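You operate a simulated robot arm through the tools that you are given. There is no shell and no other tool.

Carry out the task below with a simulated two-armed robot. There is one attempt and no reset: what you move stays moved.

JOB
Brush the sand off the plate in the frame with the yellow brush.
Fine: extractor on for it and off after; put the brush back, leave the plate there. Set down upright: what you pick out. What is to be rubbed or washed off counts as gone when no trace of it is left.
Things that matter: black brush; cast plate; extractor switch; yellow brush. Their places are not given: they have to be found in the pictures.

Only the result counts: the job must be done as asked and must still hold three seconds after the hand-in. Knocking over, shifting, dropping, spilling or breaking anything else fails it.

ROBOT AND FRAMES
Two 7-joint arms with fingered hands on one trunk that stands fixed in place. Base frame: the origin is at the foot of the trunk, x ahead of it, y to its left, z up. Lengths are in m, angles in rad, forces in N, time in s.
The left shoulder is at [0.094, 0.182, 1.071], the right one opposite. With the tool pointing down near the work surface each hand reaches from about 0.1 to 0.52 m from the base axis, measured 20 degrees to its own side. Payload 3.8 kg a hand.
The TCP of each hand is the grasp point between the finger pads, 0.03 m short of the fingertips. In the tool frame z runs along the fingers and y along their closing line. Largest opening 0.104 m; the body of the gripper starts 0.035 m behind the TCP. The gripper is a hand of 4 fingers: y runs from the thumb to the fingers, the wrist lies at [-0.017, -0.104, -0.178] in the tool frame.
Orientation is that of the tool frame in the base frame, as a unit quaternion [x, y, z, w]. With the fingers straight down and the wrist toward the robot, the tool's x, y and z point along [0, 1, 0], [1, 0, 0] and [0, 0, -1] of the base frame.

CONTROLS
- The arms move only by the tool step_arm. It takes "left_motion", "right_motion" or both (then of equal length, played together; a hand with none holds still); each is text: rows parted by semicolons, each of 6 numbers parted by spaces: the shift along the tool's x, y, z in m, then the turn, a rotation vector about the tool's x, y, z in rad. In form: dx dy dz ax ay az; .... A call has 1 to 20 rows; each row is the pose to reach, as a shift and turn from the pose commanded when the call began, along the tool's axes at that moment. Each row takes 0.2 s and may step no farther than 0.05 m and 0.15 rad from the row before; otherwise, the whole call is refused. Where a pose cannot be reached the arm comes as near as it can. A force on the tool above 40 N (or 10 N above the force at the start of the call, whichever is more), or a blocked arm, ends the call early, and 0.2 s more pass. In this call time passes only in rows, and 0.2 s behind the last. It gives the time, the measured TCP pose, the force on the tool (base axes), the opening and the grip force at its end, in the units of the frame above (readings bear some noise), with the torque about the TCP (base axes, N m) and any sound that the robot's microphone picked up.
- Cameras (640 x 400 px; columns grow to the right, rows downward): "scene" is now at [0.177, 0.0569, 1.2903]; the picture's right is [0.52, -0.85, 0.00], its down [-0.21, -0.13, -0.97] and it looks along [0.83, 0.51, -0.25] (base axes); focal length 254 px, centre (320, 200). "left" rides on the left gripper at [-0.066, -0.09, -0.126] in its tool frame; the picture's right is [-0.78, -0.30, 0.56], its down [0.57, -0.70, 0.42] and it looks along [0.27, 0.65, 0.71] (tool axes); focal length 275 px, centre (320, 200). "right" rides on the right gripper at [0.066, -0.09, -0.126] in its tool frame; the picture's right is [-0.78, 0.30, -0.56], its down [-0.57, -0.70, 0.42] and it looks along [-0.26, 0.65, 0.71] (tool axes); focal length 275 px, centre (320, 200).
- grab_frame(camera): a new picture of that camera. It takes no simulated time.
- lift_body(by): slides the trunk up (or, below 0, down) by that many m; the arms and the scene camera ride with it, the base frame stays. It gives what a move gives, with no picture.
- move_fingers(index, middle, ring, thumb_bend, thumb_turn, hand): sets how far each is bent, from 0 (flat) to 1 (curled in); at 0.3 the hand is open as for a grip, at 0.7 the pads meet at the TCP. One left out holds its place. A second passes; each finger stops where it meets its share of the squeeze, and holds until it gets a number again. It is the only way to open and close the hand. It gives what a move gives, with no picture; readings hold the bend of each and the force on the fingers (four entries, about 0 where the hand has none), thumb and palm. thumb_turn goes from beside the hand (0) to across from the fingers (1), as for a grip.
- pan_tilt(pan, tilt): turns the head with the scene camera to pan (to the left, within 1.501 rad either way) and tilt (down, from -0.506 to 1.204), counted from straight ahead of the robot. It gives what a move gives.
- probe_pixels(camera, pixels): for up to 12 pixels [column, row] of the newest picture of that camera ("zoom" is the newest enlarged one), the place [x, y, z] in the base frame of the surface seen there, good to about 0.002 m, but the place of the scene camera against the robot may be out by one fixed shift of up to 0.018 m in any direction. It takes no simulated time.
- inspect(camera, box): a new picture of the part [left, top, right, bottom] of that camera's present view, enlarged. It takes no simulated time.
- sign_off(): hands the job in; it is judged then, once.

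Open the grippers and draw the arms clear of the work before you hand the job in, unless the task says otherwise.

The tools are called after "Call:" as a command line: name --argument value ..., lists and objects as JSON in quotes. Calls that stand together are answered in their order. step_arm: Moves the arms, as the interface text tells. Its arguments: {"type":"object","properties":{"left_motion":{"type":"string"},"right_motion":{"type":"string"}},"required":[]} The other tools are called the same way: lift_body (by) slides the trunk up or down; move_fingers (index, middle, ring, thumb_bend, thumb_turn, hand) moves the fingers one by one; pan_tilt (pan, tilt) turns the head that bears the scene camera; grab_frame (camera) takes a picture; probe_pixels (camera, pixels) gives the place of the surface under pixels of a picture; inspect (camera, box) takes an enlarged picture of a part of a camera's view; sign_off () hands the job in.

At the start:

```text
clock: 0.0
left_tcp_pos: [0.3689, 0.4695, 1.1927]
left_ee_rot: [0.707, 0.707, -0.001, -0.001]
left_contact_force: [0.2, 0.0, -0.9]
left_wrist_torque: [0.0, 0.0, -0.01]
left_finger_gap: 0.1036
left_gripper_force: 0.0
left_shape: jaw
left_bend: [0.3, 0.3, 0.3, 0.3, 0.97]
left_finger forces: [0.0, 0.0, 0.0, 0.0, 0.0, 0.0]
right_tcp_pos: [0.5804, 0.0013, 1.2614]
right_ee_rot: [0.707, 0.707, 0.001, 0.0]
right_contact_force: [-0.7, -0.5, -0.5]
right_wrist_torque: [-0.01, 0.02, 0.0]
right_finger_gap: 0.1034
right_gripper_force: 0.1
right_shape: jaw
right_bend: [0.3, 0.3, 0.3, 0.3, 0.97]
right_finger forces: [0.0, 0.0, 0.1, 0.0, 0.0, 0.0]
trunk travel left (down, up): [-0.225, 0.531]
head pan, tilt: [0.55, 0.25]
```

scene: 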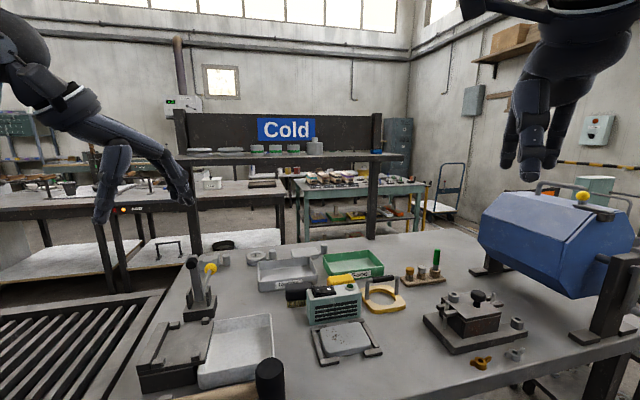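
right: 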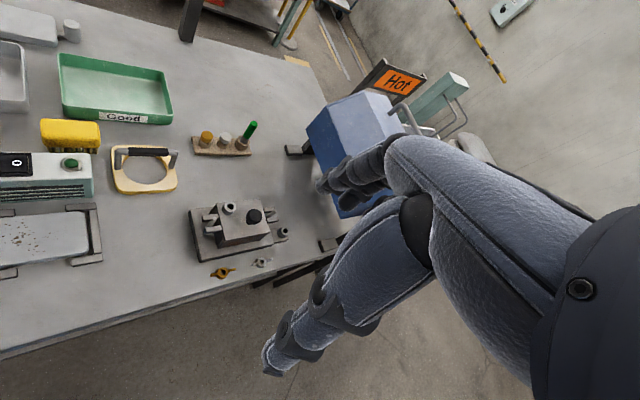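
left: 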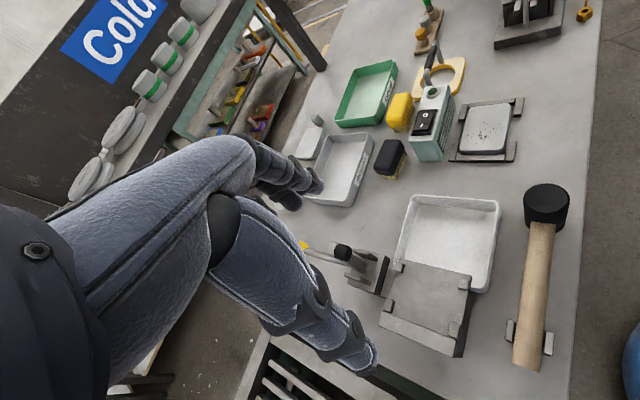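

The pictures show a plate with specks in a frame (scene ~345,340), an extractor with a switch (~335,303), and yellow and black brushes (~340,280 and ~300,297). I look closer.

Call:
inspect --camera "scene" --box '[240, 240, 440, 365]'

Call:
inspect --camera "left" --box '[340, 50, 540, 175]'

Call:
inspect --camera "right" --box '[0, 100, 200, 290]'

```text
3.20 times, centred on (340, 302) of scene
```

zoom: 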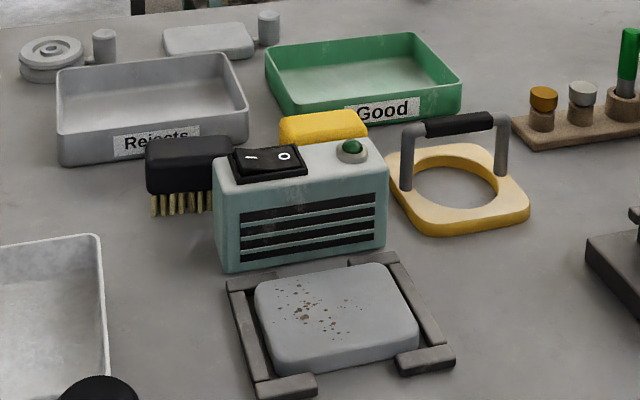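

```text
3.20 times, centred on (440, 112) of left
```

zoom: 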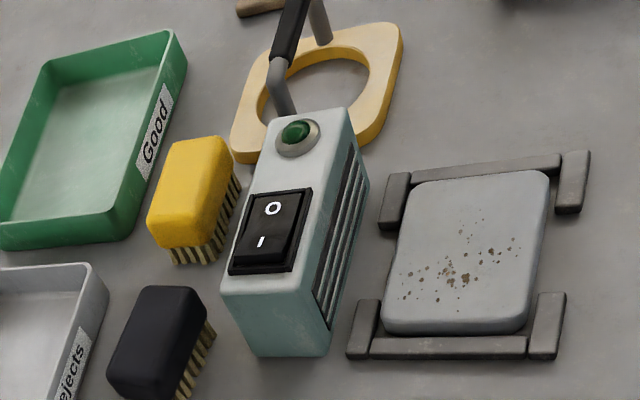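

```text
2.11 times, centred on (100, 195) of right
```

zoom: 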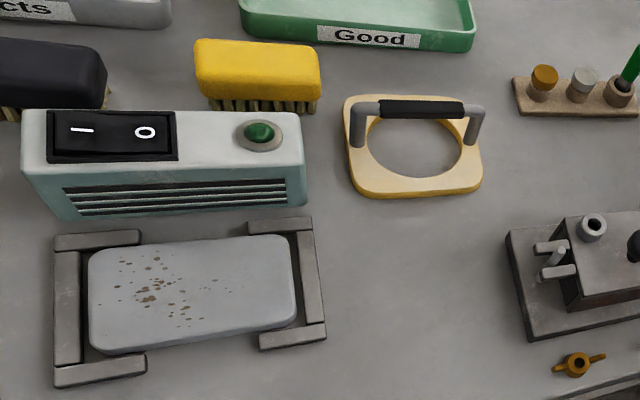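

The rocker has I on its left (+y side) and O toward the lamp. I probe the places through the hand cameras.

Call:
probe_pixels --camera "right" --pixels '[[70, 125], [45, 128], [95, 128], [70, 148], [25, 161], [46, 162], [82, 162], [62, 240], [30, 240], [140, 152], [60, 290], [10, 330]]'

Call:
probe_pixels --camera "left" --pixels '[[400, 105], [395, 125], [410, 97], [425, 115], [422, 126], [433, 92], [490, 130], [470, 140], [505, 110], [390, 155], [430, 155], [440, 105]]'

Call:
probe_pixels --camera "scene" --pixels '[[341, 277], [317, 289], [329, 288], [349, 286], [345, 338], [300, 292]]'

```text
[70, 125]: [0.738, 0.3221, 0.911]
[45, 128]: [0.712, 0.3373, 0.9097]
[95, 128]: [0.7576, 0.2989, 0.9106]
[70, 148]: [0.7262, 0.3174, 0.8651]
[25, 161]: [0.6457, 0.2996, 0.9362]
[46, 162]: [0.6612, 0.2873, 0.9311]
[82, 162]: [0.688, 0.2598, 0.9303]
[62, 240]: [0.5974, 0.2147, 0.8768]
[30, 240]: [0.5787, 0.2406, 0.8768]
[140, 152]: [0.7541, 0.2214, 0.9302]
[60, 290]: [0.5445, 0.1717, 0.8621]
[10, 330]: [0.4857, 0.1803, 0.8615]
```

```text
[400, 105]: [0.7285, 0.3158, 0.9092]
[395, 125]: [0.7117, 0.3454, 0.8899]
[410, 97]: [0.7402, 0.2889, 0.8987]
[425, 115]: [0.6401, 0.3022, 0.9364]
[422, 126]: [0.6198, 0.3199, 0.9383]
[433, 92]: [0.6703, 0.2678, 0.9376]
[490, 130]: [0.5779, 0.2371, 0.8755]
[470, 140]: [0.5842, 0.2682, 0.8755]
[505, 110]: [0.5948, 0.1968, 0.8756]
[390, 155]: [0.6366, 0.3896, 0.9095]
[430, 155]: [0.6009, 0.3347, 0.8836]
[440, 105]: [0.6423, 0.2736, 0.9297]
```

```text
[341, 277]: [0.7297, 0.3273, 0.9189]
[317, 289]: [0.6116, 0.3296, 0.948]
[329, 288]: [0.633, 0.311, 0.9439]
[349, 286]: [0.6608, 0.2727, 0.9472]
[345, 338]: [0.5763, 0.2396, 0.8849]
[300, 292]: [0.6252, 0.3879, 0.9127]
```

Table is at z≈0.862, plate top ≈0.876, brush top ≈0.911, rocker ≈0.938. I bring the left hand over the work at height to see it better and test reach.

Call:
step_arm --left_motion "-0.03 0.03 0 0 0 0; -0.06 0.06 0.01 0 0 0; -0.09 0.09 0.02 0 0 0; -0.12 0.12 0.03 0 0 0; -0.15 0.15 0.04 0 0 0; -0.17 0.18 0.05 0 0 0"

Call:
grab_frame --camera "left"

Call:
grab_frame --camera "scene"

```text
clock: 1.4
left_tcp_pos: [0.5501, 0.2987, 1.1411]
left_ee_rot: [0.706, 0.708, -0.001, -0.001]
left_contact_force: [-0.3, 0.4, -0.3]
left_wrist_torque: [0.0, 0.03, -0.01]
left_finger_gap: 0.1039
left_gripper_force: 0.0
left_shape: jaw
left_bend: [0.3, 0.3, 0.3, 0.3, 0.97]
left_finger forces: [0.0, 0.0, 0.1, 0.0, 0.1, 0.0]
right_tcp_pos: [0.5826, 0.0011, 1.2607]
right_ee_rot: [0.707, 0.707, 0.0, -0.001]
right_contact_force: [0.0, -0.6, -0.9]
right_wrist_torque: [-0.02, 0.02, -0.03]
right_finger_gap: 0.1035
right_gripper_force: 0.1
right_shape: jaw
right_bend: [0.3, 0.3, 0.3, 0.3, 0.97]
right_finger forces: [0.1, 0.0, 0.0, 0.0, 0.0, 0.0]
trunk travel left (down, up): [-0.225, 0.531]
head pan, tilt: [0.55, 0.25]
```

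```text
taken
```

left: 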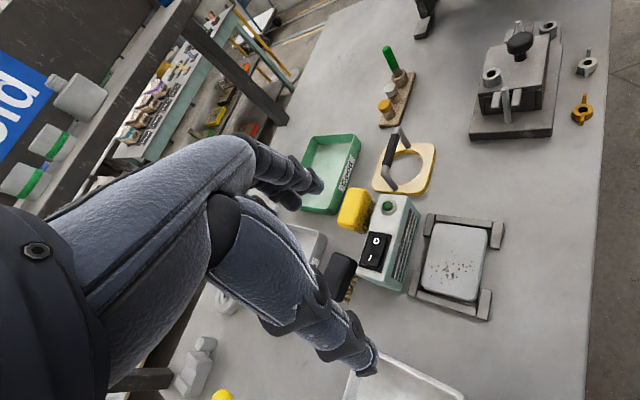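

```text
taken
```

scene: 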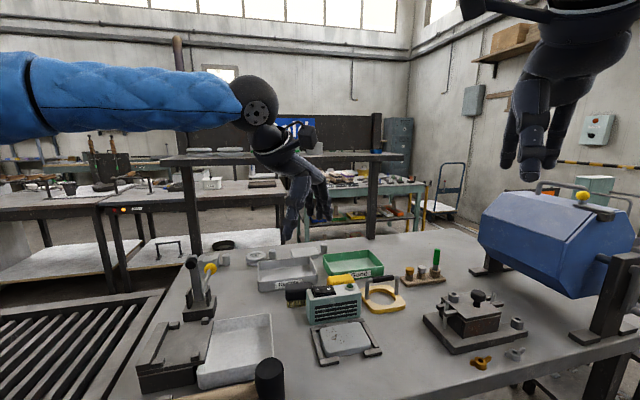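

The arm reaches there well. I zoom in on the extractor, brush and plate from this nearer view.

Call:
inspect --camera "left" --box '[310, 150, 510, 320]'

Call:
probe_pixels --camera "left" --pixels '[[389, 207], [384, 262], [392, 198], [412, 200], [362, 278], [370, 258], [376, 241], [381, 235], [389, 239], [365, 265], [342, 220], [370, 195]]'

Call:
probe_pixels --camera "left" --pixels '[[345, 227], [352, 188], [363, 232], [325, 275], [345, 255], [435, 228], [484, 232], [425, 290], [472, 298], [438, 218], [415, 295], [487, 315]]'

```text
2.35 times, centred on (410, 235) of left
```

zoom: 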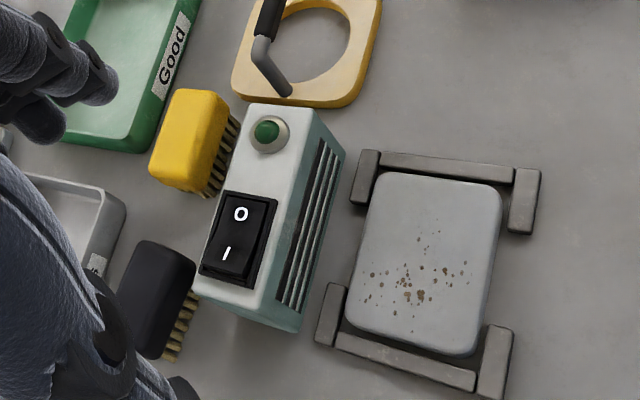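

```text
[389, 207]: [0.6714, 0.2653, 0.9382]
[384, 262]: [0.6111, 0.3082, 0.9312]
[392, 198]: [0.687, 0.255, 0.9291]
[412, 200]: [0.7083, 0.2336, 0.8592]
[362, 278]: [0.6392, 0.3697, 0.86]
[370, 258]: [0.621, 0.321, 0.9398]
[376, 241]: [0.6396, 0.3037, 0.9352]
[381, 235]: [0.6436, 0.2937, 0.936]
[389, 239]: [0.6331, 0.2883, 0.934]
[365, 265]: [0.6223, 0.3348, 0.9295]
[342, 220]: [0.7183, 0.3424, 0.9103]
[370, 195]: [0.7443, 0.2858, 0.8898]
```

```text
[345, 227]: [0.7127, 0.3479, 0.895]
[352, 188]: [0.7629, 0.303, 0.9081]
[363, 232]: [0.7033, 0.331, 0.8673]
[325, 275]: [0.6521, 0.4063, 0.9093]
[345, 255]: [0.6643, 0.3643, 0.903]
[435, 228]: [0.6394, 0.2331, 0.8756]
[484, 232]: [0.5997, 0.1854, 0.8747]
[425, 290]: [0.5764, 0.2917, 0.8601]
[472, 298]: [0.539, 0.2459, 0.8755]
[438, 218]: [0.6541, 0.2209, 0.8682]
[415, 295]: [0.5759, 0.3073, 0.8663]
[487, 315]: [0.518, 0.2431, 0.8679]
```

I measure the yellow brush corners and the gap to the extractor in the zoomed picture.

Call:
probe_pixels --camera "zoom" --pixels '[[182, 93], [224, 108], [155, 172], [198, 186], [190, 135], [238, 120], [212, 194], [250, 108], [225, 190], [205, 230], [196, 285], [222, 150]]'

Call:
probe_pixels --camera "zoom" --pixels '[[375, 180], [498, 190], [345, 318], [470, 350], [420, 240], [410, 290], [370, 275], [465, 265], [360, 160], [535, 175], [322, 330], [490, 390]]'

```text
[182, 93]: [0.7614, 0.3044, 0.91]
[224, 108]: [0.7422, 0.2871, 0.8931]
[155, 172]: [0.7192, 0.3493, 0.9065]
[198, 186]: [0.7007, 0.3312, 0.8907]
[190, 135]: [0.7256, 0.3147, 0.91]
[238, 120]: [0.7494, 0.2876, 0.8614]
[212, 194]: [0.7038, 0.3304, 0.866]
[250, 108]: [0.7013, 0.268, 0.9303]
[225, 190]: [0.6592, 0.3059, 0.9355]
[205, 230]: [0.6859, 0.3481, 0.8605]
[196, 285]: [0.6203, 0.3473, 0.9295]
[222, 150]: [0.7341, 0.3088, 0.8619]
```

```text
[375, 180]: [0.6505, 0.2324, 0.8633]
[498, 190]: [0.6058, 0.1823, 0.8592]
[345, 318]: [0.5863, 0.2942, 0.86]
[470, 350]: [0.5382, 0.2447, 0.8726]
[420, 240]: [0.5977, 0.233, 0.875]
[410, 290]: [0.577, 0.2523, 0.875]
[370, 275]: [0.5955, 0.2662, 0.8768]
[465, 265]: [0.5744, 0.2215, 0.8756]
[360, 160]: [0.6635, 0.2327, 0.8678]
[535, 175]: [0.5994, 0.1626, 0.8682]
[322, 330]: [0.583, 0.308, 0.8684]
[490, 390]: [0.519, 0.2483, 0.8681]
```

Brush axis runs along about (0.70,-0.71), centre ≈(0.731,0.318), about 4 cm behind the extractor. I now shape the left hand to a single pointing index finger for the switch.

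Call:
move_fingers --hand "left" --index 0.5 --middle 1 --ring 1 --thumb_bend 0.3 --thumb_turn 0

Call:
grab_frame --camera "left"

Call:
inspect --camera "scene" --box '[220, 60, 380, 260]'

```text
clock: 2.4
left_tcp_pos: [0.5491, 0.2989, 1.141]
left_ee_rot: [0.707, 0.707, 0.0, 0.0]
left_contact_force: [0.4, -0.4, 0.5]
left_wrist_torque: [0.0, 0.03, -0.01]
left_finger_gap: 0.1314
left_gripper_force: 0.1
left_shape: fingers
left_bend: [0.5, 1.0, 1.0, 0.3, 0.0]
left_finger forces: [0.0, 0.1, 0.1, 0.0, 0.0, 0.1]
right_tcp_pos: [0.5818, 0.0011, 1.2618]
right_ee_rot: [0.707, 0.707, 0.0, 0.0]
right_contact_force: [0.5, 0.0, 0.4]
right_wrist_torque: [-0.01, 0.0, 0.0]
right_finger_gap: 0.1038
right_gripper_force: 0.1
right_shape: jaw
right_bend: [0.3, 0.3, 0.3, 0.3, 0.97]
right_finger forces: [0.1, 0.0, 0.0, 0.0, 0.0, 0.0]
trunk travel left (down, up): [-0.225, 0.531]
head pan, tilt: [0.55, 0.25]
```

```text
taken
```

left: 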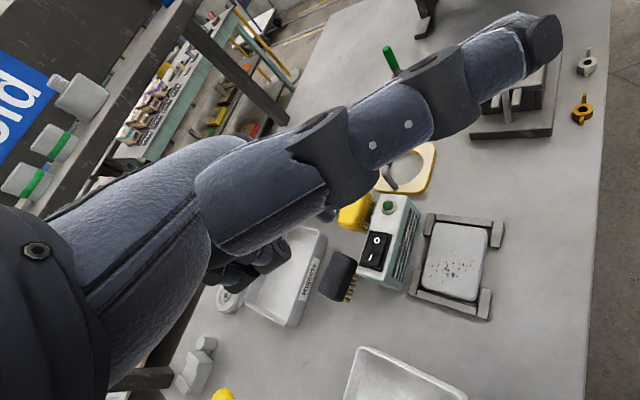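

```text
2.00 times, centred on (300, 160) of scene
```

zoom: 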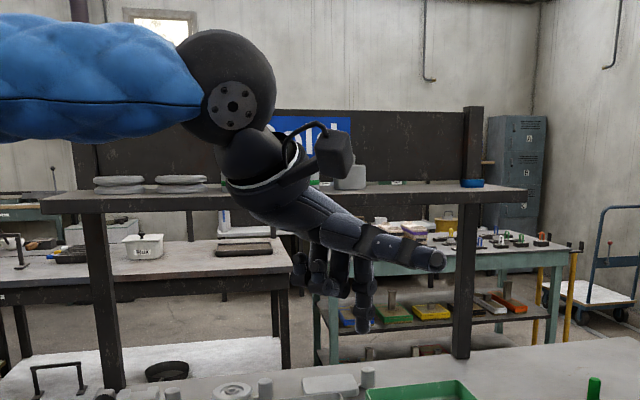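

The thumb swings out to the side and blocks the view; I set it back across and flat to compare.

Call:
move_fingers --hand "left" --thumb_bend 0 --thumb_turn 1

Call:
grab_frame --camera "left"

Call:
inspect --camera "scene" --box '[220, 60, 380, 260]'

```text
clock: 3.4
left_tcp_pos: [0.5491, 0.2988, 1.1425]
left_ee_rot: [0.707, 0.707, -0.001, 0.001]
left_contact_force: [0.1, -0.9, 0.0]
left_wrist_torque: [0.03, 0.0, 0.0]
left_finger_gap: 0.0978
left_gripper_force: 0.0
left_shape: fingers
left_bend: [0.5, 1.0, 1.0, 0.0, 0.94]
left_finger forces: [0.1, 0.0, 0.1, 0.1, 0.0, 0.1]
right_tcp_pos: [0.5808, 0.0006, 1.2619]
right_ee_rot: [0.707, 0.707, 0.0, 0.0]
right_contact_force: [-0.1, -0.7, 0.7]
right_wrist_torque: [-0.02, -0.02, -0.01]
right_finger_gap: 0.1036
right_gripper_force: 0.0
right_shape: jaw
right_bend: [0.3, 0.3, 0.3, 0.3, 0.97]
right_finger forces: [0.1, 0.0, 0.0, 0.1, 0.0, 0.0]
trunk travel left (down, up): [-0.225, 0.531]
head pan, tilt: [0.55, 0.25]
```

```text
taken
```

left: 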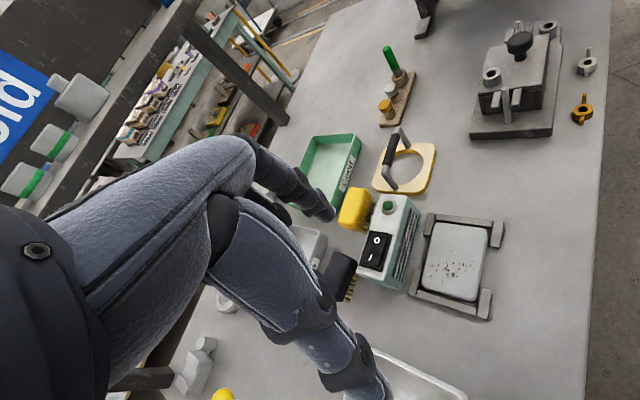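

```text
2.00 times, centred on (300, 160) of scene
```

zoom: 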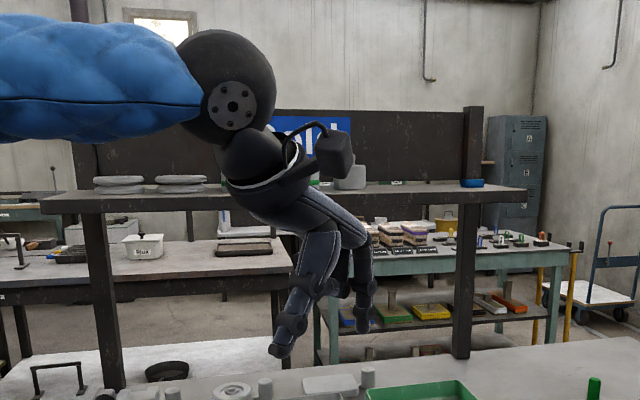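

The index tip (left picture ~(325,213)) is clear now; the thumb hangs lower, so I curl the thumb in.

Call:
move_fingers --hand "left" --thumb_bend 1 --thumb_turn 1

Call:
grab_frame --camera "left"

Call:
inspect --camera "scene" --box '[220, 60, 380, 260]'

```text
clock: 4.4
left_tcp_pos: [0.5496, 0.2985, 1.1421]
left_ee_rot: [0.707, 0.707, 0.0, 0.0]
left_contact_force: [-0.3, 0.5, -0.9]
left_wrist_torque: [0.01, 0.01, 0.04]
left_finger_gap: 0.0155
left_gripper_force: 0.0
left_shape: fingers
left_bend: [0.45, 1.0, 1.0, 0.93, 1.0]
left_finger forces: [0.1, 0.1, 0.0, 0.1, 0.1, 0.0]
right_tcp_pos: [0.5812, 0.0001, 1.2612]
right_ee_rot: [0.708, 0.707, 0.0, 0.0]
right_contact_force: [-0.5, 0.2, -0.7]
right_wrist_torque: [0.0, 0.05, -0.03]
right_finger_gap: 0.104
right_gripper_force: 0.2
right_shape: jaw
right_bend: [0.3, 0.3, 0.3, 0.3, 0.97]
right_finger forces: [0.0, 0.0, 0.0, 0.0, 0.0, 0.0]
trunk travel left (down, up): [-0.225, 0.531]
head pan, tilt: [0.55, 0.25]
```

```text
taken
```

left: 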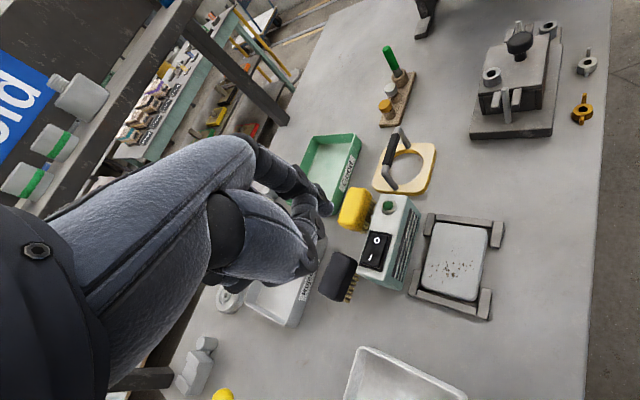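

```text
2.00 times, centred on (300, 160) of scene
```

zoom: 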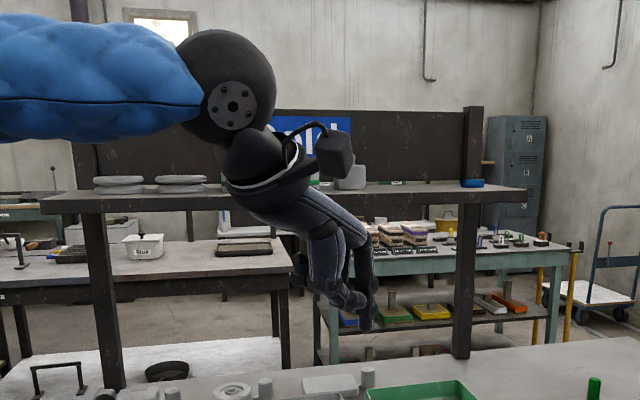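

I zoom on the fingertips in the left picture to locate the index tip.

Call:
inspect --camera "left" --box '[230, 140, 360, 300]'

Call:
probe_pixels --camera "left" --pixels '[[326, 205], [322, 200], [318, 195], [328, 212], [318, 240], [310, 205], [300, 190], [290, 175], [305, 265]]'

```text
2.50 times, centred on (295, 220) of left
```

zoom: 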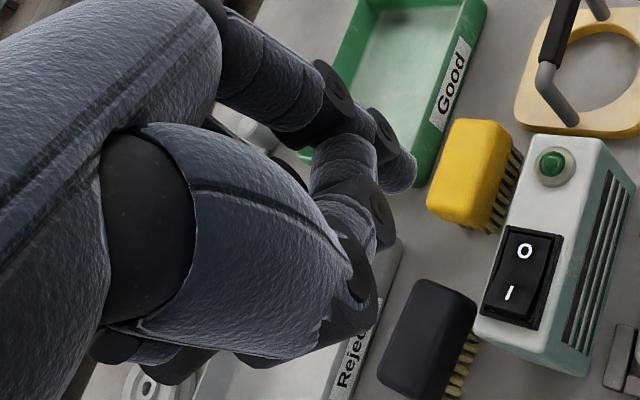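

```text
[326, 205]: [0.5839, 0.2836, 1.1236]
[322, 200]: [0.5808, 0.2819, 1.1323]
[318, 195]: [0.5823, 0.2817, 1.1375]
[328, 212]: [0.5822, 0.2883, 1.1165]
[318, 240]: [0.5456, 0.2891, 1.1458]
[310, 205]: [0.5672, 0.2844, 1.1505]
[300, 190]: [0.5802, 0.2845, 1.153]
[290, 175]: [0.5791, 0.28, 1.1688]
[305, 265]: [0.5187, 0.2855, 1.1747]
```

Index tip sits at about tool (-0.008, +0.033, +0.03) from the TCP and is lowest. I move it to about 1.5 cm above the I end of the rocker (0.62, 0.322, 0.94).

Call:
step_arm --left_motion "0.01 0.012 0.03 0 0 0; 0.02 0.024 0.06 0 0 0; 0.0315 0.0365 0.09 0 0 0; 0.0315 0.0365 0.12 0 0 0; 0.0315 0.0365 0.15 0 0 0"

Call:
inspect --camera "left" --box '[230, 120, 430, 260]'

Call:
inspect --camera "scene" --box '[260, 220, 400, 340]'

```text
clock: 5.6
left_tcp_pos: [0.5841, 0.3329, 0.9922]
left_ee_rot: [0.707, 0.707, 0.0, -0.001]
left_contact_force: [0.5, -0.6, -0.3]
left_wrist_torque: [-0.01, 0.02, 0.02]
left_finger_gap: 0.0156
left_gripper_force: 0.1
left_shape: fingers
left_bend: [0.45, 1.0, 1.0, 0.93, 1.0]
left_finger forces: [0.0, 0.0, 0.0, 0.0, 0.0, 0.1]
right_tcp_pos: [0.5815, 0.0005, 1.2611]
right_ee_rot: [0.707, 0.707, -0.001, 0.0]
right_contact_force: [-0.3, 0.2, 0.5]
right_wrist_torque: [0.02, 0.01, 0.04]
right_finger_gap: 0.1036
right_gripper_force: 0.1
right_shape: jaw
right_bend: [0.3, 0.3, 0.3, 0.3, 0.97]
right_finger forces: [0.0, 0.0, 0.1, 0.1, 0.0, 0.0]
trunk travel left (down, up): [-0.225, 0.531]
head pan, tilt: [0.55, 0.25]
```

```text
2.86 times, centred on (330, 190) of left
```

zoom: 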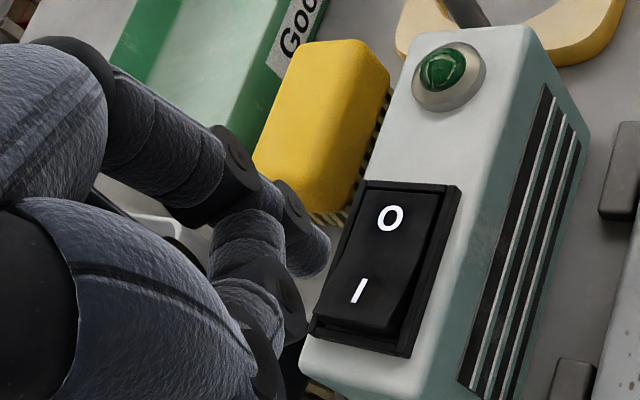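

```text
3.33 times, centred on (330, 280) of scene
```

zoom: 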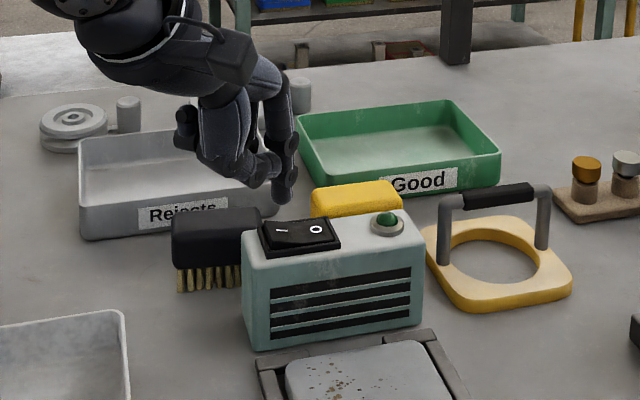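

The fingertip (zoom ~(320,250)) looks close behind the rocker. I measure the tip and the rocker again at this range.

Call:
probe_pixels --camera "left" --pixels '[[326, 207], [328, 211], [322, 200], [318, 195], [330, 213], [342, 222], [335, 231], [350, 200], [345, 187], [370, 187], [358, 234], [335, 245]]'

Call:
probe_pixels --camera "scene" --pixels '[[315, 279], [317, 271], [316, 288], [320, 290], [329, 288], [345, 286]]'

```text
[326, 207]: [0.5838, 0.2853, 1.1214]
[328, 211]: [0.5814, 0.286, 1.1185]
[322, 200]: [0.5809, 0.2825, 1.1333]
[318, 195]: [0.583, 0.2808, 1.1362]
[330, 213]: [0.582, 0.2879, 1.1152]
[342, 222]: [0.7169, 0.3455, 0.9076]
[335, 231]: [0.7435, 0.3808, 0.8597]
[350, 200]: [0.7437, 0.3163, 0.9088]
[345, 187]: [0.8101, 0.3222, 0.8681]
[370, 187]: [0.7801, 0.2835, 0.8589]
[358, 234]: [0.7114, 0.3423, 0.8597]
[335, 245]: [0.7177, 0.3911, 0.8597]
```

```text
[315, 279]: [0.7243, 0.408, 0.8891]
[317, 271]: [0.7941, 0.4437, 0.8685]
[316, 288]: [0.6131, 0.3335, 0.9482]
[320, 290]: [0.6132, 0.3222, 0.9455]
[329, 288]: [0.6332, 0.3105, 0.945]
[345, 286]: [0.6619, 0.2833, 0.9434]
```

Those probes used the old pictures; I take new ones.

Call:
grab_frame --camera "left"

Call:
probe_pixels --camera "left" --pixels '[[332, 210], [330, 214], [326, 203], [322, 195], [333, 207], [342, 222], [349, 231], [365, 233], [360, 195], [355, 215], [382, 187], [370, 143]]'

```text
taken
```

left: 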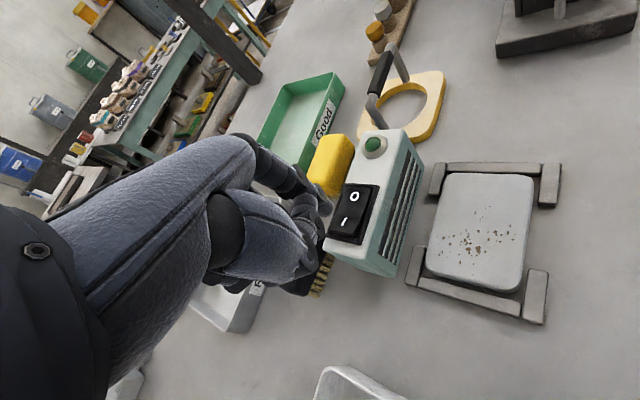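

```text
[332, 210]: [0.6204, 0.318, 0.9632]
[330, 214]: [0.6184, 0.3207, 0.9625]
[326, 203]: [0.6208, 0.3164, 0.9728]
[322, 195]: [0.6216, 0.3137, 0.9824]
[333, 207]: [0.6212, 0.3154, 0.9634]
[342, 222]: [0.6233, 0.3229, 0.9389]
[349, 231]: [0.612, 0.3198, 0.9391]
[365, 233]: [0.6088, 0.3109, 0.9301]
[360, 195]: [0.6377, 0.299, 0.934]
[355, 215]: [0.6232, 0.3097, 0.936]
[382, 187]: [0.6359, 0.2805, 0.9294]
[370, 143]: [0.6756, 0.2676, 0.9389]
```

Tip is over (0.62,0.321), about 2 cm above the I end. I press straight down gently.

Call:
step_arm --left_motion "0 0 0.01 0 0 0; 0 0 0.015 0 0 0; 0 0 0.018 0 0 0; 0 0 0.021 0 0 0; 0 0 0.024 0 0 0; 0 0 0.027 0 0 0"

Call:
inspect --camera "scene" --box '[260, 220, 400, 340]'

Call:
inspect --camera "left" --box '[260, 100, 460, 260]'

```text
clock: 7.0
left_tcp_pos: [0.5849, 0.3311, 0.97]
left_ee_rot: [0.707, 0.707, 0.001, 0.003]
left_contact_force: [-3.1, 4.3, 15.8]
left_wrist_torque: [-0.13, -0.59, 0.09]
left_finger_gap: 0.0157
left_gripper_force: 9.0
left_shape: fingers
left_bend: [0.45, 1.0, 1.0, 0.93, 1.0]
left_finger forces: [16.9, 0.0, 0.0, 0.0, 0.0, 0.0]
right_tcp_pos: [0.5796, 0.0015, 1.2625]
right_ee_rot: [0.707, 0.708, 0.001, 0.0]
right_contact_force: [0.5, -0.1, -0.1]
right_wrist_torque: [-0.04, -0.03, 0.02]
right_finger_gap: 0.1034
right_gripper_force: 0.0
right_shape: jaw
right_bend: [0.3, 0.3, 0.3, 0.3, 0.97]
right_finger forces: [0.0, 0.1, 0.1, 0.1, 0.0, 0.0]
trunk travel left (down, up): [-0.225, 0.531]
head pan, tilt: [0.55, 0.25]
```

```text
3.33 times, centred on (330, 280) of scene
```

zoom: 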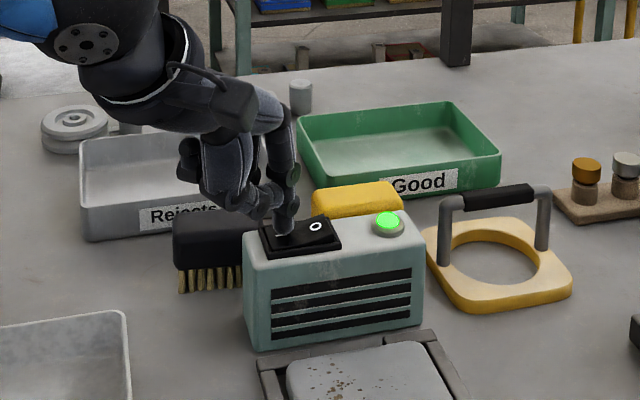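

```text
2.50 times, centred on (360, 180) of left
```

zoom: 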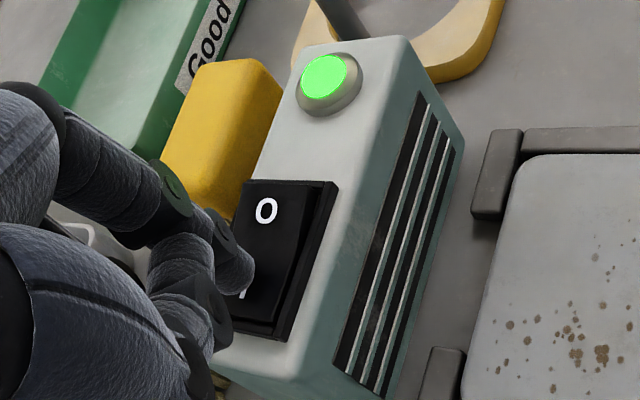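

The lamp is lit green: the extractor is on. I lift straight up.

Call:
step_arm --left_motion "0 0 -0.02 0 0 0; 0 0 -0.05 0 0 0; 0 0 -0.09 0 0 0; 0 0 -0.13 0 0 0"

Call:
move_fingers --hand "left" --index 0.45 --thumb_bend 0.3 --thumb_turn 1

Call:
move_fingers --hand "left" --index 0.4 --middle 0.4 --ring 0.4 --thumb_bend 0.4 --thumb_turn 0.97

Call:
grab_frame --camera "scene"

Call:
grab_frame --camera "left"

```text
clock: 8.0
left_tcp_pos: [0.5834, 0.3306, 1.0959]
left_ee_rot: [0.707, 0.707, 0.0, 0.0]
left_contact_force: [0.6, -0.2, -0.7]
left_wrist_torque: [0.0, 0.0, -0.01]
left_finger_gap: 0.0164
left_gripper_force: 0.1
left_shape: fingers
left_bend: [0.44, 1.0, 1.0, 0.93, 1.0]
left_finger forces: [0.1, 0.1, 0.1, 0.1, 0.0, 0.1]
right_tcp_pos: [0.581, 0.0003, 1.2613]
right_ee_rot: [0.707, 0.707, 0.0, 0.0]
right_contact_force: [-0.6, 0.0, -0.4]
right_wrist_torque: [0.02, 0.01, 0.03]
right_finger_gap: 0.1038
right_gripper_force: 0.1
right_shape: jaw
right_bend: [0.3, 0.3, 0.3, 0.3, 0.97]
right_finger forces: [0.1, 0.1, 0.1, 0.0, 0.0, 0.0]
trunk travel left (down, up): [-0.225, 0.531]
head pan, tilt: [0.55, 0.25]
```

```text
clock: 9.0
left_tcp_pos: [0.5842, 0.331, 1.0953]
left_ee_rot: [0.707, 0.707, 0.001, 0.0]
left_contact_force: [1.1, 0.8, -0.7]
left_wrist_torque: [0.01, 0.01, -0.02]
left_finger_gap: 0.0856
left_gripper_force: 0.1
left_shape: fingers
left_bend: [0.45, 1.0, 1.0, 0.3, 0.97]
left_finger forces: [0.0, 0.0, 0.0, 0.0, 0.0, 0.0]
right_tcp_pos: [0.5817, 0.0018, 1.2618]
right_ee_rot: [0.708, 0.707, 0.0, 0.0]
right_contact_force: [-0.5, -0.2, -0.7]
right_wrist_torque: [-0.01, -0.01, 0.0]
right_finger_gap: 0.1034
right_gripper_force: 0.1
right_shape: jaw
right_bend: [0.3, 0.3, 0.3, 0.3, 0.97]
right_finger forces: [0.0, 0.0, 0.1, 0.0, 0.0, 0.1]
trunk travel left (down, up): [-0.225, 0.531]
head pan, tilt: [0.55, 0.25]
```

```text
clock: 10.0
left_tcp_pos: [0.5839, 0.3313, 1.0945]
left_ee_rot: [0.708, 0.707, 0.0, 0.0]
left_contact_force: [-0.7, 1.2, -0.7]
left_wrist_torque: [0.01, 0.03, -0.02]
left_finger_gap: 0.0798
left_gripper_force: 0.0
left_shape: fingers
left_bend: [0.4, 0.4, 0.4, 0.4, 0.96]
left_finger forces: [0.0, 0.0, 0.0, 0.0, 0.1, 0.0]
right_tcp_pos: [0.5812, 0.0004, 1.2616]
right_ee_rot: [0.707, 0.707, 0.0, 0.0]
right_contact_force: [-0.2, 0.2, 0.2]
right_wrist_torque: [0.0, 0.03, 0.02]
right_finger_gap: 0.1035
right_gripper_force: 0.1
right_shape: jaw
right_bend: [0.3, 0.3, 0.3, 0.3, 0.97]
right_finger forces: [0.1, 0.0, 0.0, 0.0, 0.0, 0.0]
trunk travel left (down, up): [-0.225, 0.531]
head pan, tilt: [0.55, 0.25]
```

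```text
taken
```

scene: 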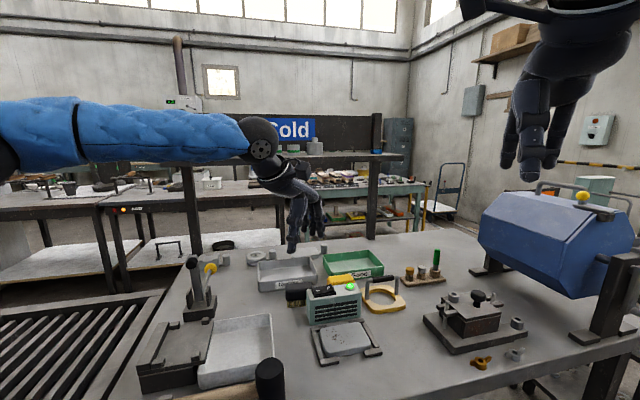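

```text
taken
```

left: 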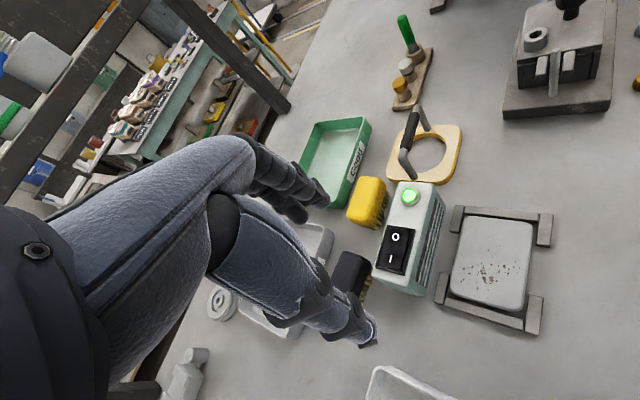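

Lamp stays on. Before moving farther out I check where the shelf and its post stand, at scene (372,200) and (330,157).

Call:
probe_pixels --camera "scene" --pixels '[[372, 200], [370, 230], [350, 157], [190, 200], [220, 160], [437, 255], [435, 278], [395, 290], [367, 262]]'

Call:
step_arm --left_motion "-0.002 0.022 0 0 0 -0.13; -0.004 0.045 0 0 0 -0.26; -0.006 0.07 0 0 0 -0.39; -0.008 0.095 0 0 0 -0.52; -0.01 0.12 0 0 0 -0.65; -0.013 0.147 0 0 0 -0.785"

Call:
grab_frame --camera "scene"

Call:
grab_frame --camera "left"

```text
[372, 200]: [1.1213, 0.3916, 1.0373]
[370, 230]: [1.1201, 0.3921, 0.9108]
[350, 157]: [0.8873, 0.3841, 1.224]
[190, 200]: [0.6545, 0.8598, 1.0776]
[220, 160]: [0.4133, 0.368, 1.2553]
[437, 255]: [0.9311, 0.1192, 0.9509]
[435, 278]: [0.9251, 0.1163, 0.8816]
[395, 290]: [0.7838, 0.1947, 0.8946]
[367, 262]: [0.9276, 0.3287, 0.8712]
```

```text
clock: 11.4
left_tcp_pos: [0.699, 0.3731, 1.0594]
left_ee_rot: [0.38, 0.925, -0.001, 0.001]
left_contact_force: [-0.4, 0.4, 0.2]
left_wrist_torque: [-0.05, 0.0, -0.01]
left_finger_gap: 0.0802
left_gripper_force: 0.0
left_shape: fingers
left_bend: [0.4, 0.4, 0.4, 0.4, 0.96]
left_finger forces: [0.0, 0.0, 0.0, 0.0, 0.0, 0.0]
left hand out of reach, approached as far as the arm can: row 5, 6
right_tcp_pos: [0.5808, 0.0027, 1.2611]
right_ee_rot: [0.707, 0.707, 0.0, 0.0]
right_contact_force: [0.0, 0.6, -0.8]
right_wrist_torque: [-0.02, 0.01, -0.02]
right_finger_gap: 0.1035
right_gripper_force: 0.1
right_shape: jaw
right_bend: [0.3, 0.3, 0.3, 0.3, 0.97]
right_finger forces: [0.1, 0.0, 0.0, 0.0, 0.0, 0.1]
trunk travel left (down, up): [-0.225, 0.531]
head pan, tilt: [0.55, 0.25]
```

```text
taken
```

scene: 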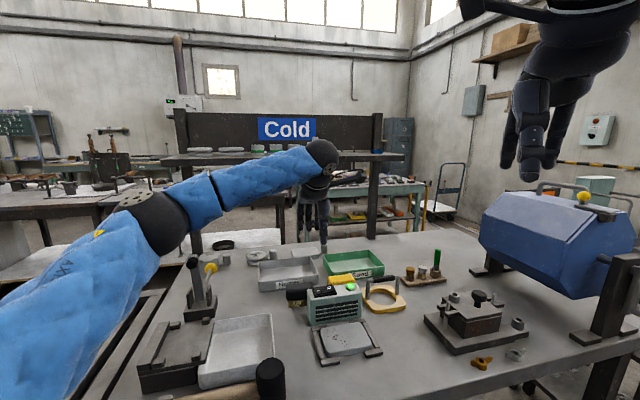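

```text
taken
```

left: 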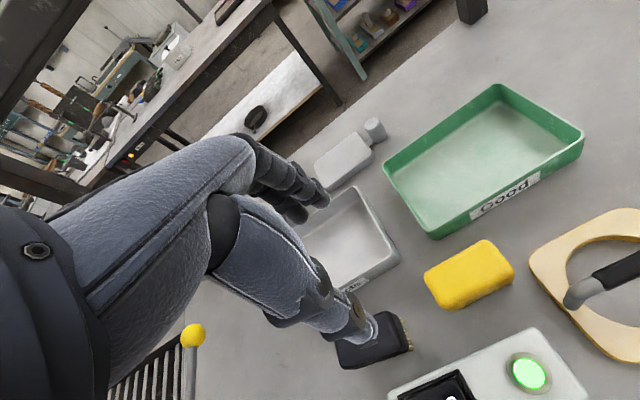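

With the tool straight down at this height, reach ends at about 0.58 m from the shoulder. I probe the thumb's outline and the elbow to plan a tilted approach clear of the extractor.

Call:
probe_pixels --camera "left" --pixels '[[374, 325], [365, 335], [350, 335], [335, 330], [315, 320], [295, 322], [270, 315], [330, 290], [312, 270], [265, 300], [240, 285], [225, 260]]'

Call:
probe_pixels --camera "left" --pixels '[[325, 203], [310, 183], [295, 165], [300, 215], [260, 150], [430, 285], [510, 262], [485, 241], [447, 307], [490, 285], [400, 385], [510, 335]]'

Call:
probe_pixels --camera "scene" --pixels '[[150, 225], [90, 290], [120, 330], [160, 255], [60, 380], [208, 268], [192, 265], [270, 370]]'

```text
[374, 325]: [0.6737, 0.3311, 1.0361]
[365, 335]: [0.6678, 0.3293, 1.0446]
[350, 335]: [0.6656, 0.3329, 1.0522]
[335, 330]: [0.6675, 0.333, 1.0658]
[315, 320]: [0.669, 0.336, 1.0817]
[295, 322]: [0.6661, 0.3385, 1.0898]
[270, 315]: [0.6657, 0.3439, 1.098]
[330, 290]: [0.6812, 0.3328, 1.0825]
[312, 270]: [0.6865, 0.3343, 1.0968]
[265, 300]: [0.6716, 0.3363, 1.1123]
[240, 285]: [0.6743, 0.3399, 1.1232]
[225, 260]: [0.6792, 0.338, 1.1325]
```

```text
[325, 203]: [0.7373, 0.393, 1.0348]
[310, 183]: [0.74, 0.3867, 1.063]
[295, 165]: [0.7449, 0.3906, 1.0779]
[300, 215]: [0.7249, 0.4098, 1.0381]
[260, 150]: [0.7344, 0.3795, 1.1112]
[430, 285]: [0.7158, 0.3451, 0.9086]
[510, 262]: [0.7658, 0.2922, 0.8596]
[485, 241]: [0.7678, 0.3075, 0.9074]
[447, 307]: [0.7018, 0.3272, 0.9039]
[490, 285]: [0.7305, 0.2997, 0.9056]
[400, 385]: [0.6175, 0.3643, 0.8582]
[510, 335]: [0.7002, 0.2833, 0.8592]
```

```text
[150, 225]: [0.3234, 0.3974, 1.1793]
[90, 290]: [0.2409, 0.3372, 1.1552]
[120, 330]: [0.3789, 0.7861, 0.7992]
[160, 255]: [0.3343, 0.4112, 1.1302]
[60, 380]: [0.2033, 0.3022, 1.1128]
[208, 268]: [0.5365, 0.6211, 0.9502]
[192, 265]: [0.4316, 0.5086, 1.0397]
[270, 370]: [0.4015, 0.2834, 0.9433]
```

The thumb is straight (outer face ≈ -0.05 at this opening), so it fits the 4 cm gap behind the extractor. I roll the hand 0.3 rad about its closing line (pads stay parallel to the brush sides), which brings the wrist back within reach.

Call:
step_arm --left_motion "0.004 -0.01 0.008 0 -0.08 0; 0.008 -0.02 0.016 0 -0.15 0; 0.012 -0.03 0.025 0 -0.23 0; 0.0165 -0.0416 0.035 0 -0.3 0"

Call:
grab_frame --camera "scene"

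Call:
grab_frame --camera "left"

```text
clock: 12.4
left_tcp_pos: [0.6556, 0.3519, 1.0236]
left_ee_rot: [0.377, 0.914, -0.058, 0.139]
left_contact_force: [0.2, -0.2, 0.6]
left_wrist_torque: [0.02, 0.02, 0.01]
left_finger_gap: 0.0798
left_gripper_force: 0.1
left_shape: fingers
left_bend: [0.4, 0.4, 0.4, 0.4, 0.96]
left_finger forces: [0.1, 0.1, 0.0, 0.0, 0.0, 0.1]
right_tcp_pos: [0.5819, 0.0008, 1.2615]
right_ee_rot: [0.708, 0.706, 0.001, 0.0]
right_contact_force: [0.8, 0.4, 0.5]
right_wrist_torque: [0.02, 0.01, 0.04]
right_finger_gap: 0.104
right_gripper_force: 0.0
right_shape: jaw
right_bend: [0.3, 0.3, 0.3, 0.3, 0.97]
right_finger forces: [0.0, 0.0, 0.0, 0.1, 0.1, 0.0]
trunk travel left (down, up): [-0.225, 0.531]
head pan, tilt: [0.55, 0.25]
```

```text
taken
```

scene: 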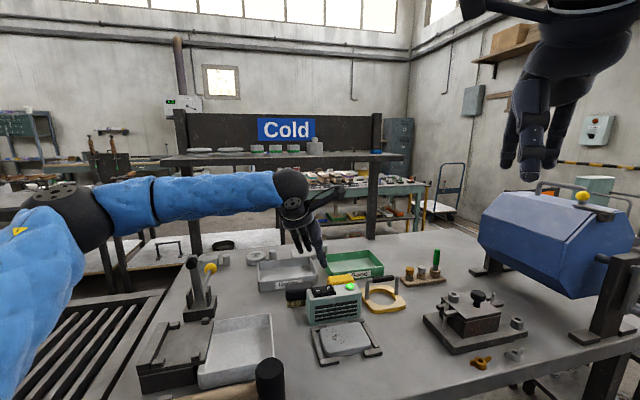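

```text
taken
```

left: 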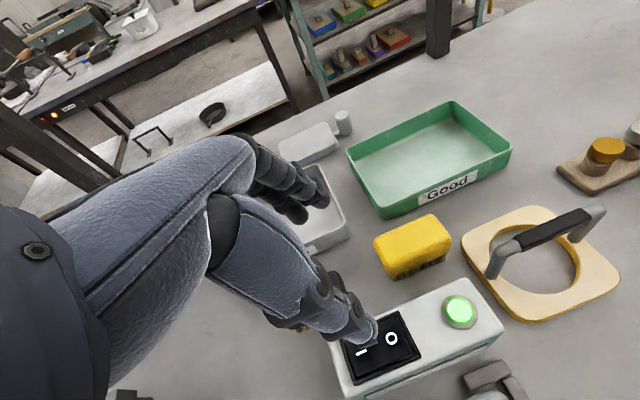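

The arm is back in reach, and elbow looks clear. I go above the yellow brush (0.732,0.318) with the roll reduced to 0.15 rad, then set the opening to about 5.5 cm.

Call:
step_arm --left_motion "-0.015 0.0075 0.0174 0 0.04 0; -0.03 0.015 0.0348 0 0.08 0; -0.045 0.0224 0.0522 0 0.12 0; -0.0601 0.0298 0.0696 0 0.15 0"

Call:
move_fingers --hand "left" --index 0.48 --middle 0.48 --ring 0.48 --thumb_bend 0.48

Call:
grab_frame --camera "scene"

Call:
grab_frame --camera "left"

```text
clock: 13.4
left_tcp_pos: [0.7334, 0.317, 0.9752]
left_ee_rot: [0.381, 0.922, -0.029, 0.069]
left_contact_force: [-0.9, 0.4, 0.2]
left_wrist_torque: [-0.05, 0.02, -0.05]
left_finger_gap: 0.0799
left_gripper_force: 0.1
left_shape: fingers
left_bend: [0.4, 0.4, 0.4, 0.4, 0.96]
left_finger forces: [0.1, 0.0, 0.0, 0.0, 0.0, 0.0]
right_tcp_pos: [0.5824, 0.0018, 1.2615]
right_ee_rot: [0.707, 0.707, 0.0, 0.0]
right_contact_force: [-0.2, 0.9, 0.0]
right_wrist_torque: [-0.02, 0.02, -0.01]
right_finger_gap: 0.1039
right_gripper_force: 0.2
right_shape: jaw
right_bend: [0.3, 0.3, 0.3, 0.3, 0.97]
right_finger forces: [0.0, 0.0, 0.1, 0.0, 0.0, 0.0]
trunk travel left (down, up): [-0.225, 0.531]
head pan, tilt: [0.55, 0.25]
```

```text
clock: 14.4
left_tcp_pos: [0.7319, 0.3178, 0.9754]
left_ee_rot: [0.381, 0.921, -0.029, 0.069]
left_contact_force: [0.0, 0.1, 0.2]
left_wrist_torque: [-0.03, 0.01, 0.02]
left_finger_gap: 0.0594
left_gripper_force: 0.0
left_shape: fingers
left_bend: [0.48, 0.48, 0.48, 0.48, 0.97]
left_finger forces: [0.0, 0.1, 0.0, 0.0, 0.0, 0.0]
right_tcp_pos: [0.5807, 0.0016, 1.2621]
right_ee_rot: [0.707, 0.707, 0.001, 0.0]
right_contact_force: [-0.7, 0.0, -0.3]
right_wrist_torque: [0.0, -0.04, 0.0]
right_finger_gap: 0.1037
right_gripper_force: 0.0
right_shape: jaw
right_bend: [0.3, 0.3, 0.3, 0.3, 0.97]
right_finger forces: [0.1, 0.0, 0.0, 0.0, 0.0, 0.0]
trunk travel left (down, up): [-0.225, 0.531]
head pan, tilt: [0.55, 0.25]
```

```text
taken
```

scene: 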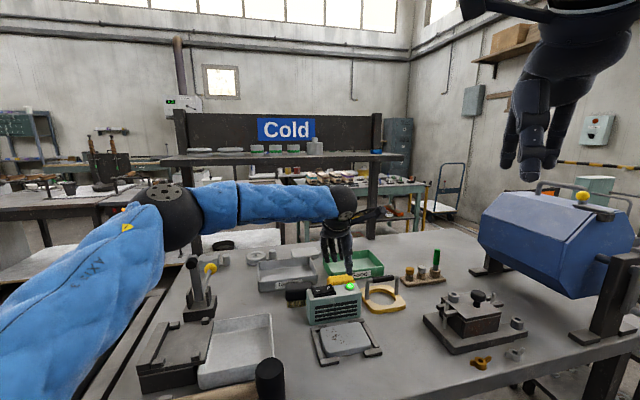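

```text
taken
```

left: 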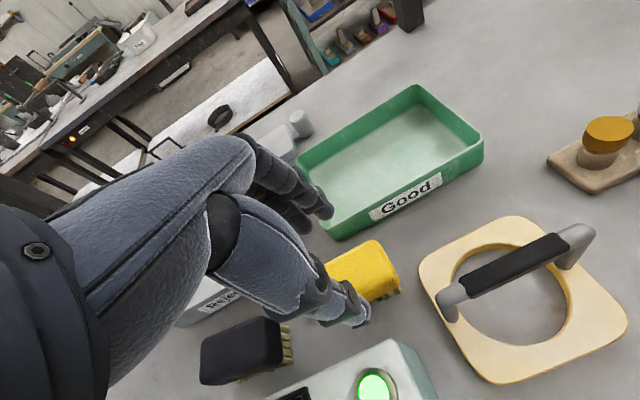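

Hand is above the brush. I check fingertips, brush faces and the clearance to the green tray.

Call:
probe_pixels --camera "left" --pixels '[[368, 318], [358, 325], [330, 208], [318, 222], [335, 270], [375, 243], [385, 285], [400, 290], [325, 232], [345, 235], [315, 215], [350, 350]]'

Call:
inspect --camera "scene" --box '[290, 200, 410, 310]'

Call:
inspect --camera "left" --box '[260, 170, 460, 360]'

```text
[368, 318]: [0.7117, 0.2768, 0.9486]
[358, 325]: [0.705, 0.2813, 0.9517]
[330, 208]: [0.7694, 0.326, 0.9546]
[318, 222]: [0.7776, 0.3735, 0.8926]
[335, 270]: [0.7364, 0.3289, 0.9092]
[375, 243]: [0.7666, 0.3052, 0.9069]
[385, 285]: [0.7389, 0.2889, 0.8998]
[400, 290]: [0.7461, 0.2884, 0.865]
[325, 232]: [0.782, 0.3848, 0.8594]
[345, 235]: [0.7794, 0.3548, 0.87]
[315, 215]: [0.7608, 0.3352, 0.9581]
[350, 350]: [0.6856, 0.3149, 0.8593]
```

```text
3.64 times, centred on (350, 255) of scene
```

zoom: 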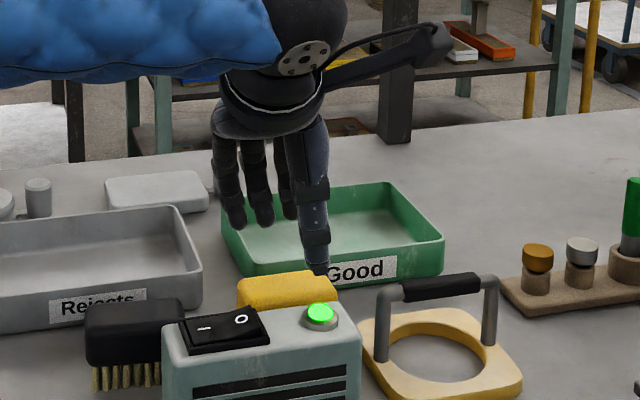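

```text
2.11 times, centred on (360, 265) of left
```

zoom: 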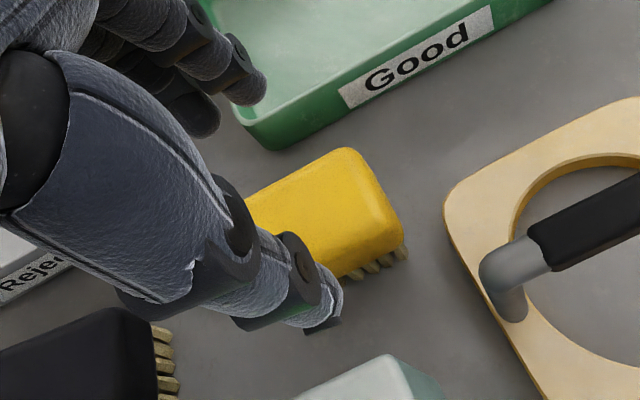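

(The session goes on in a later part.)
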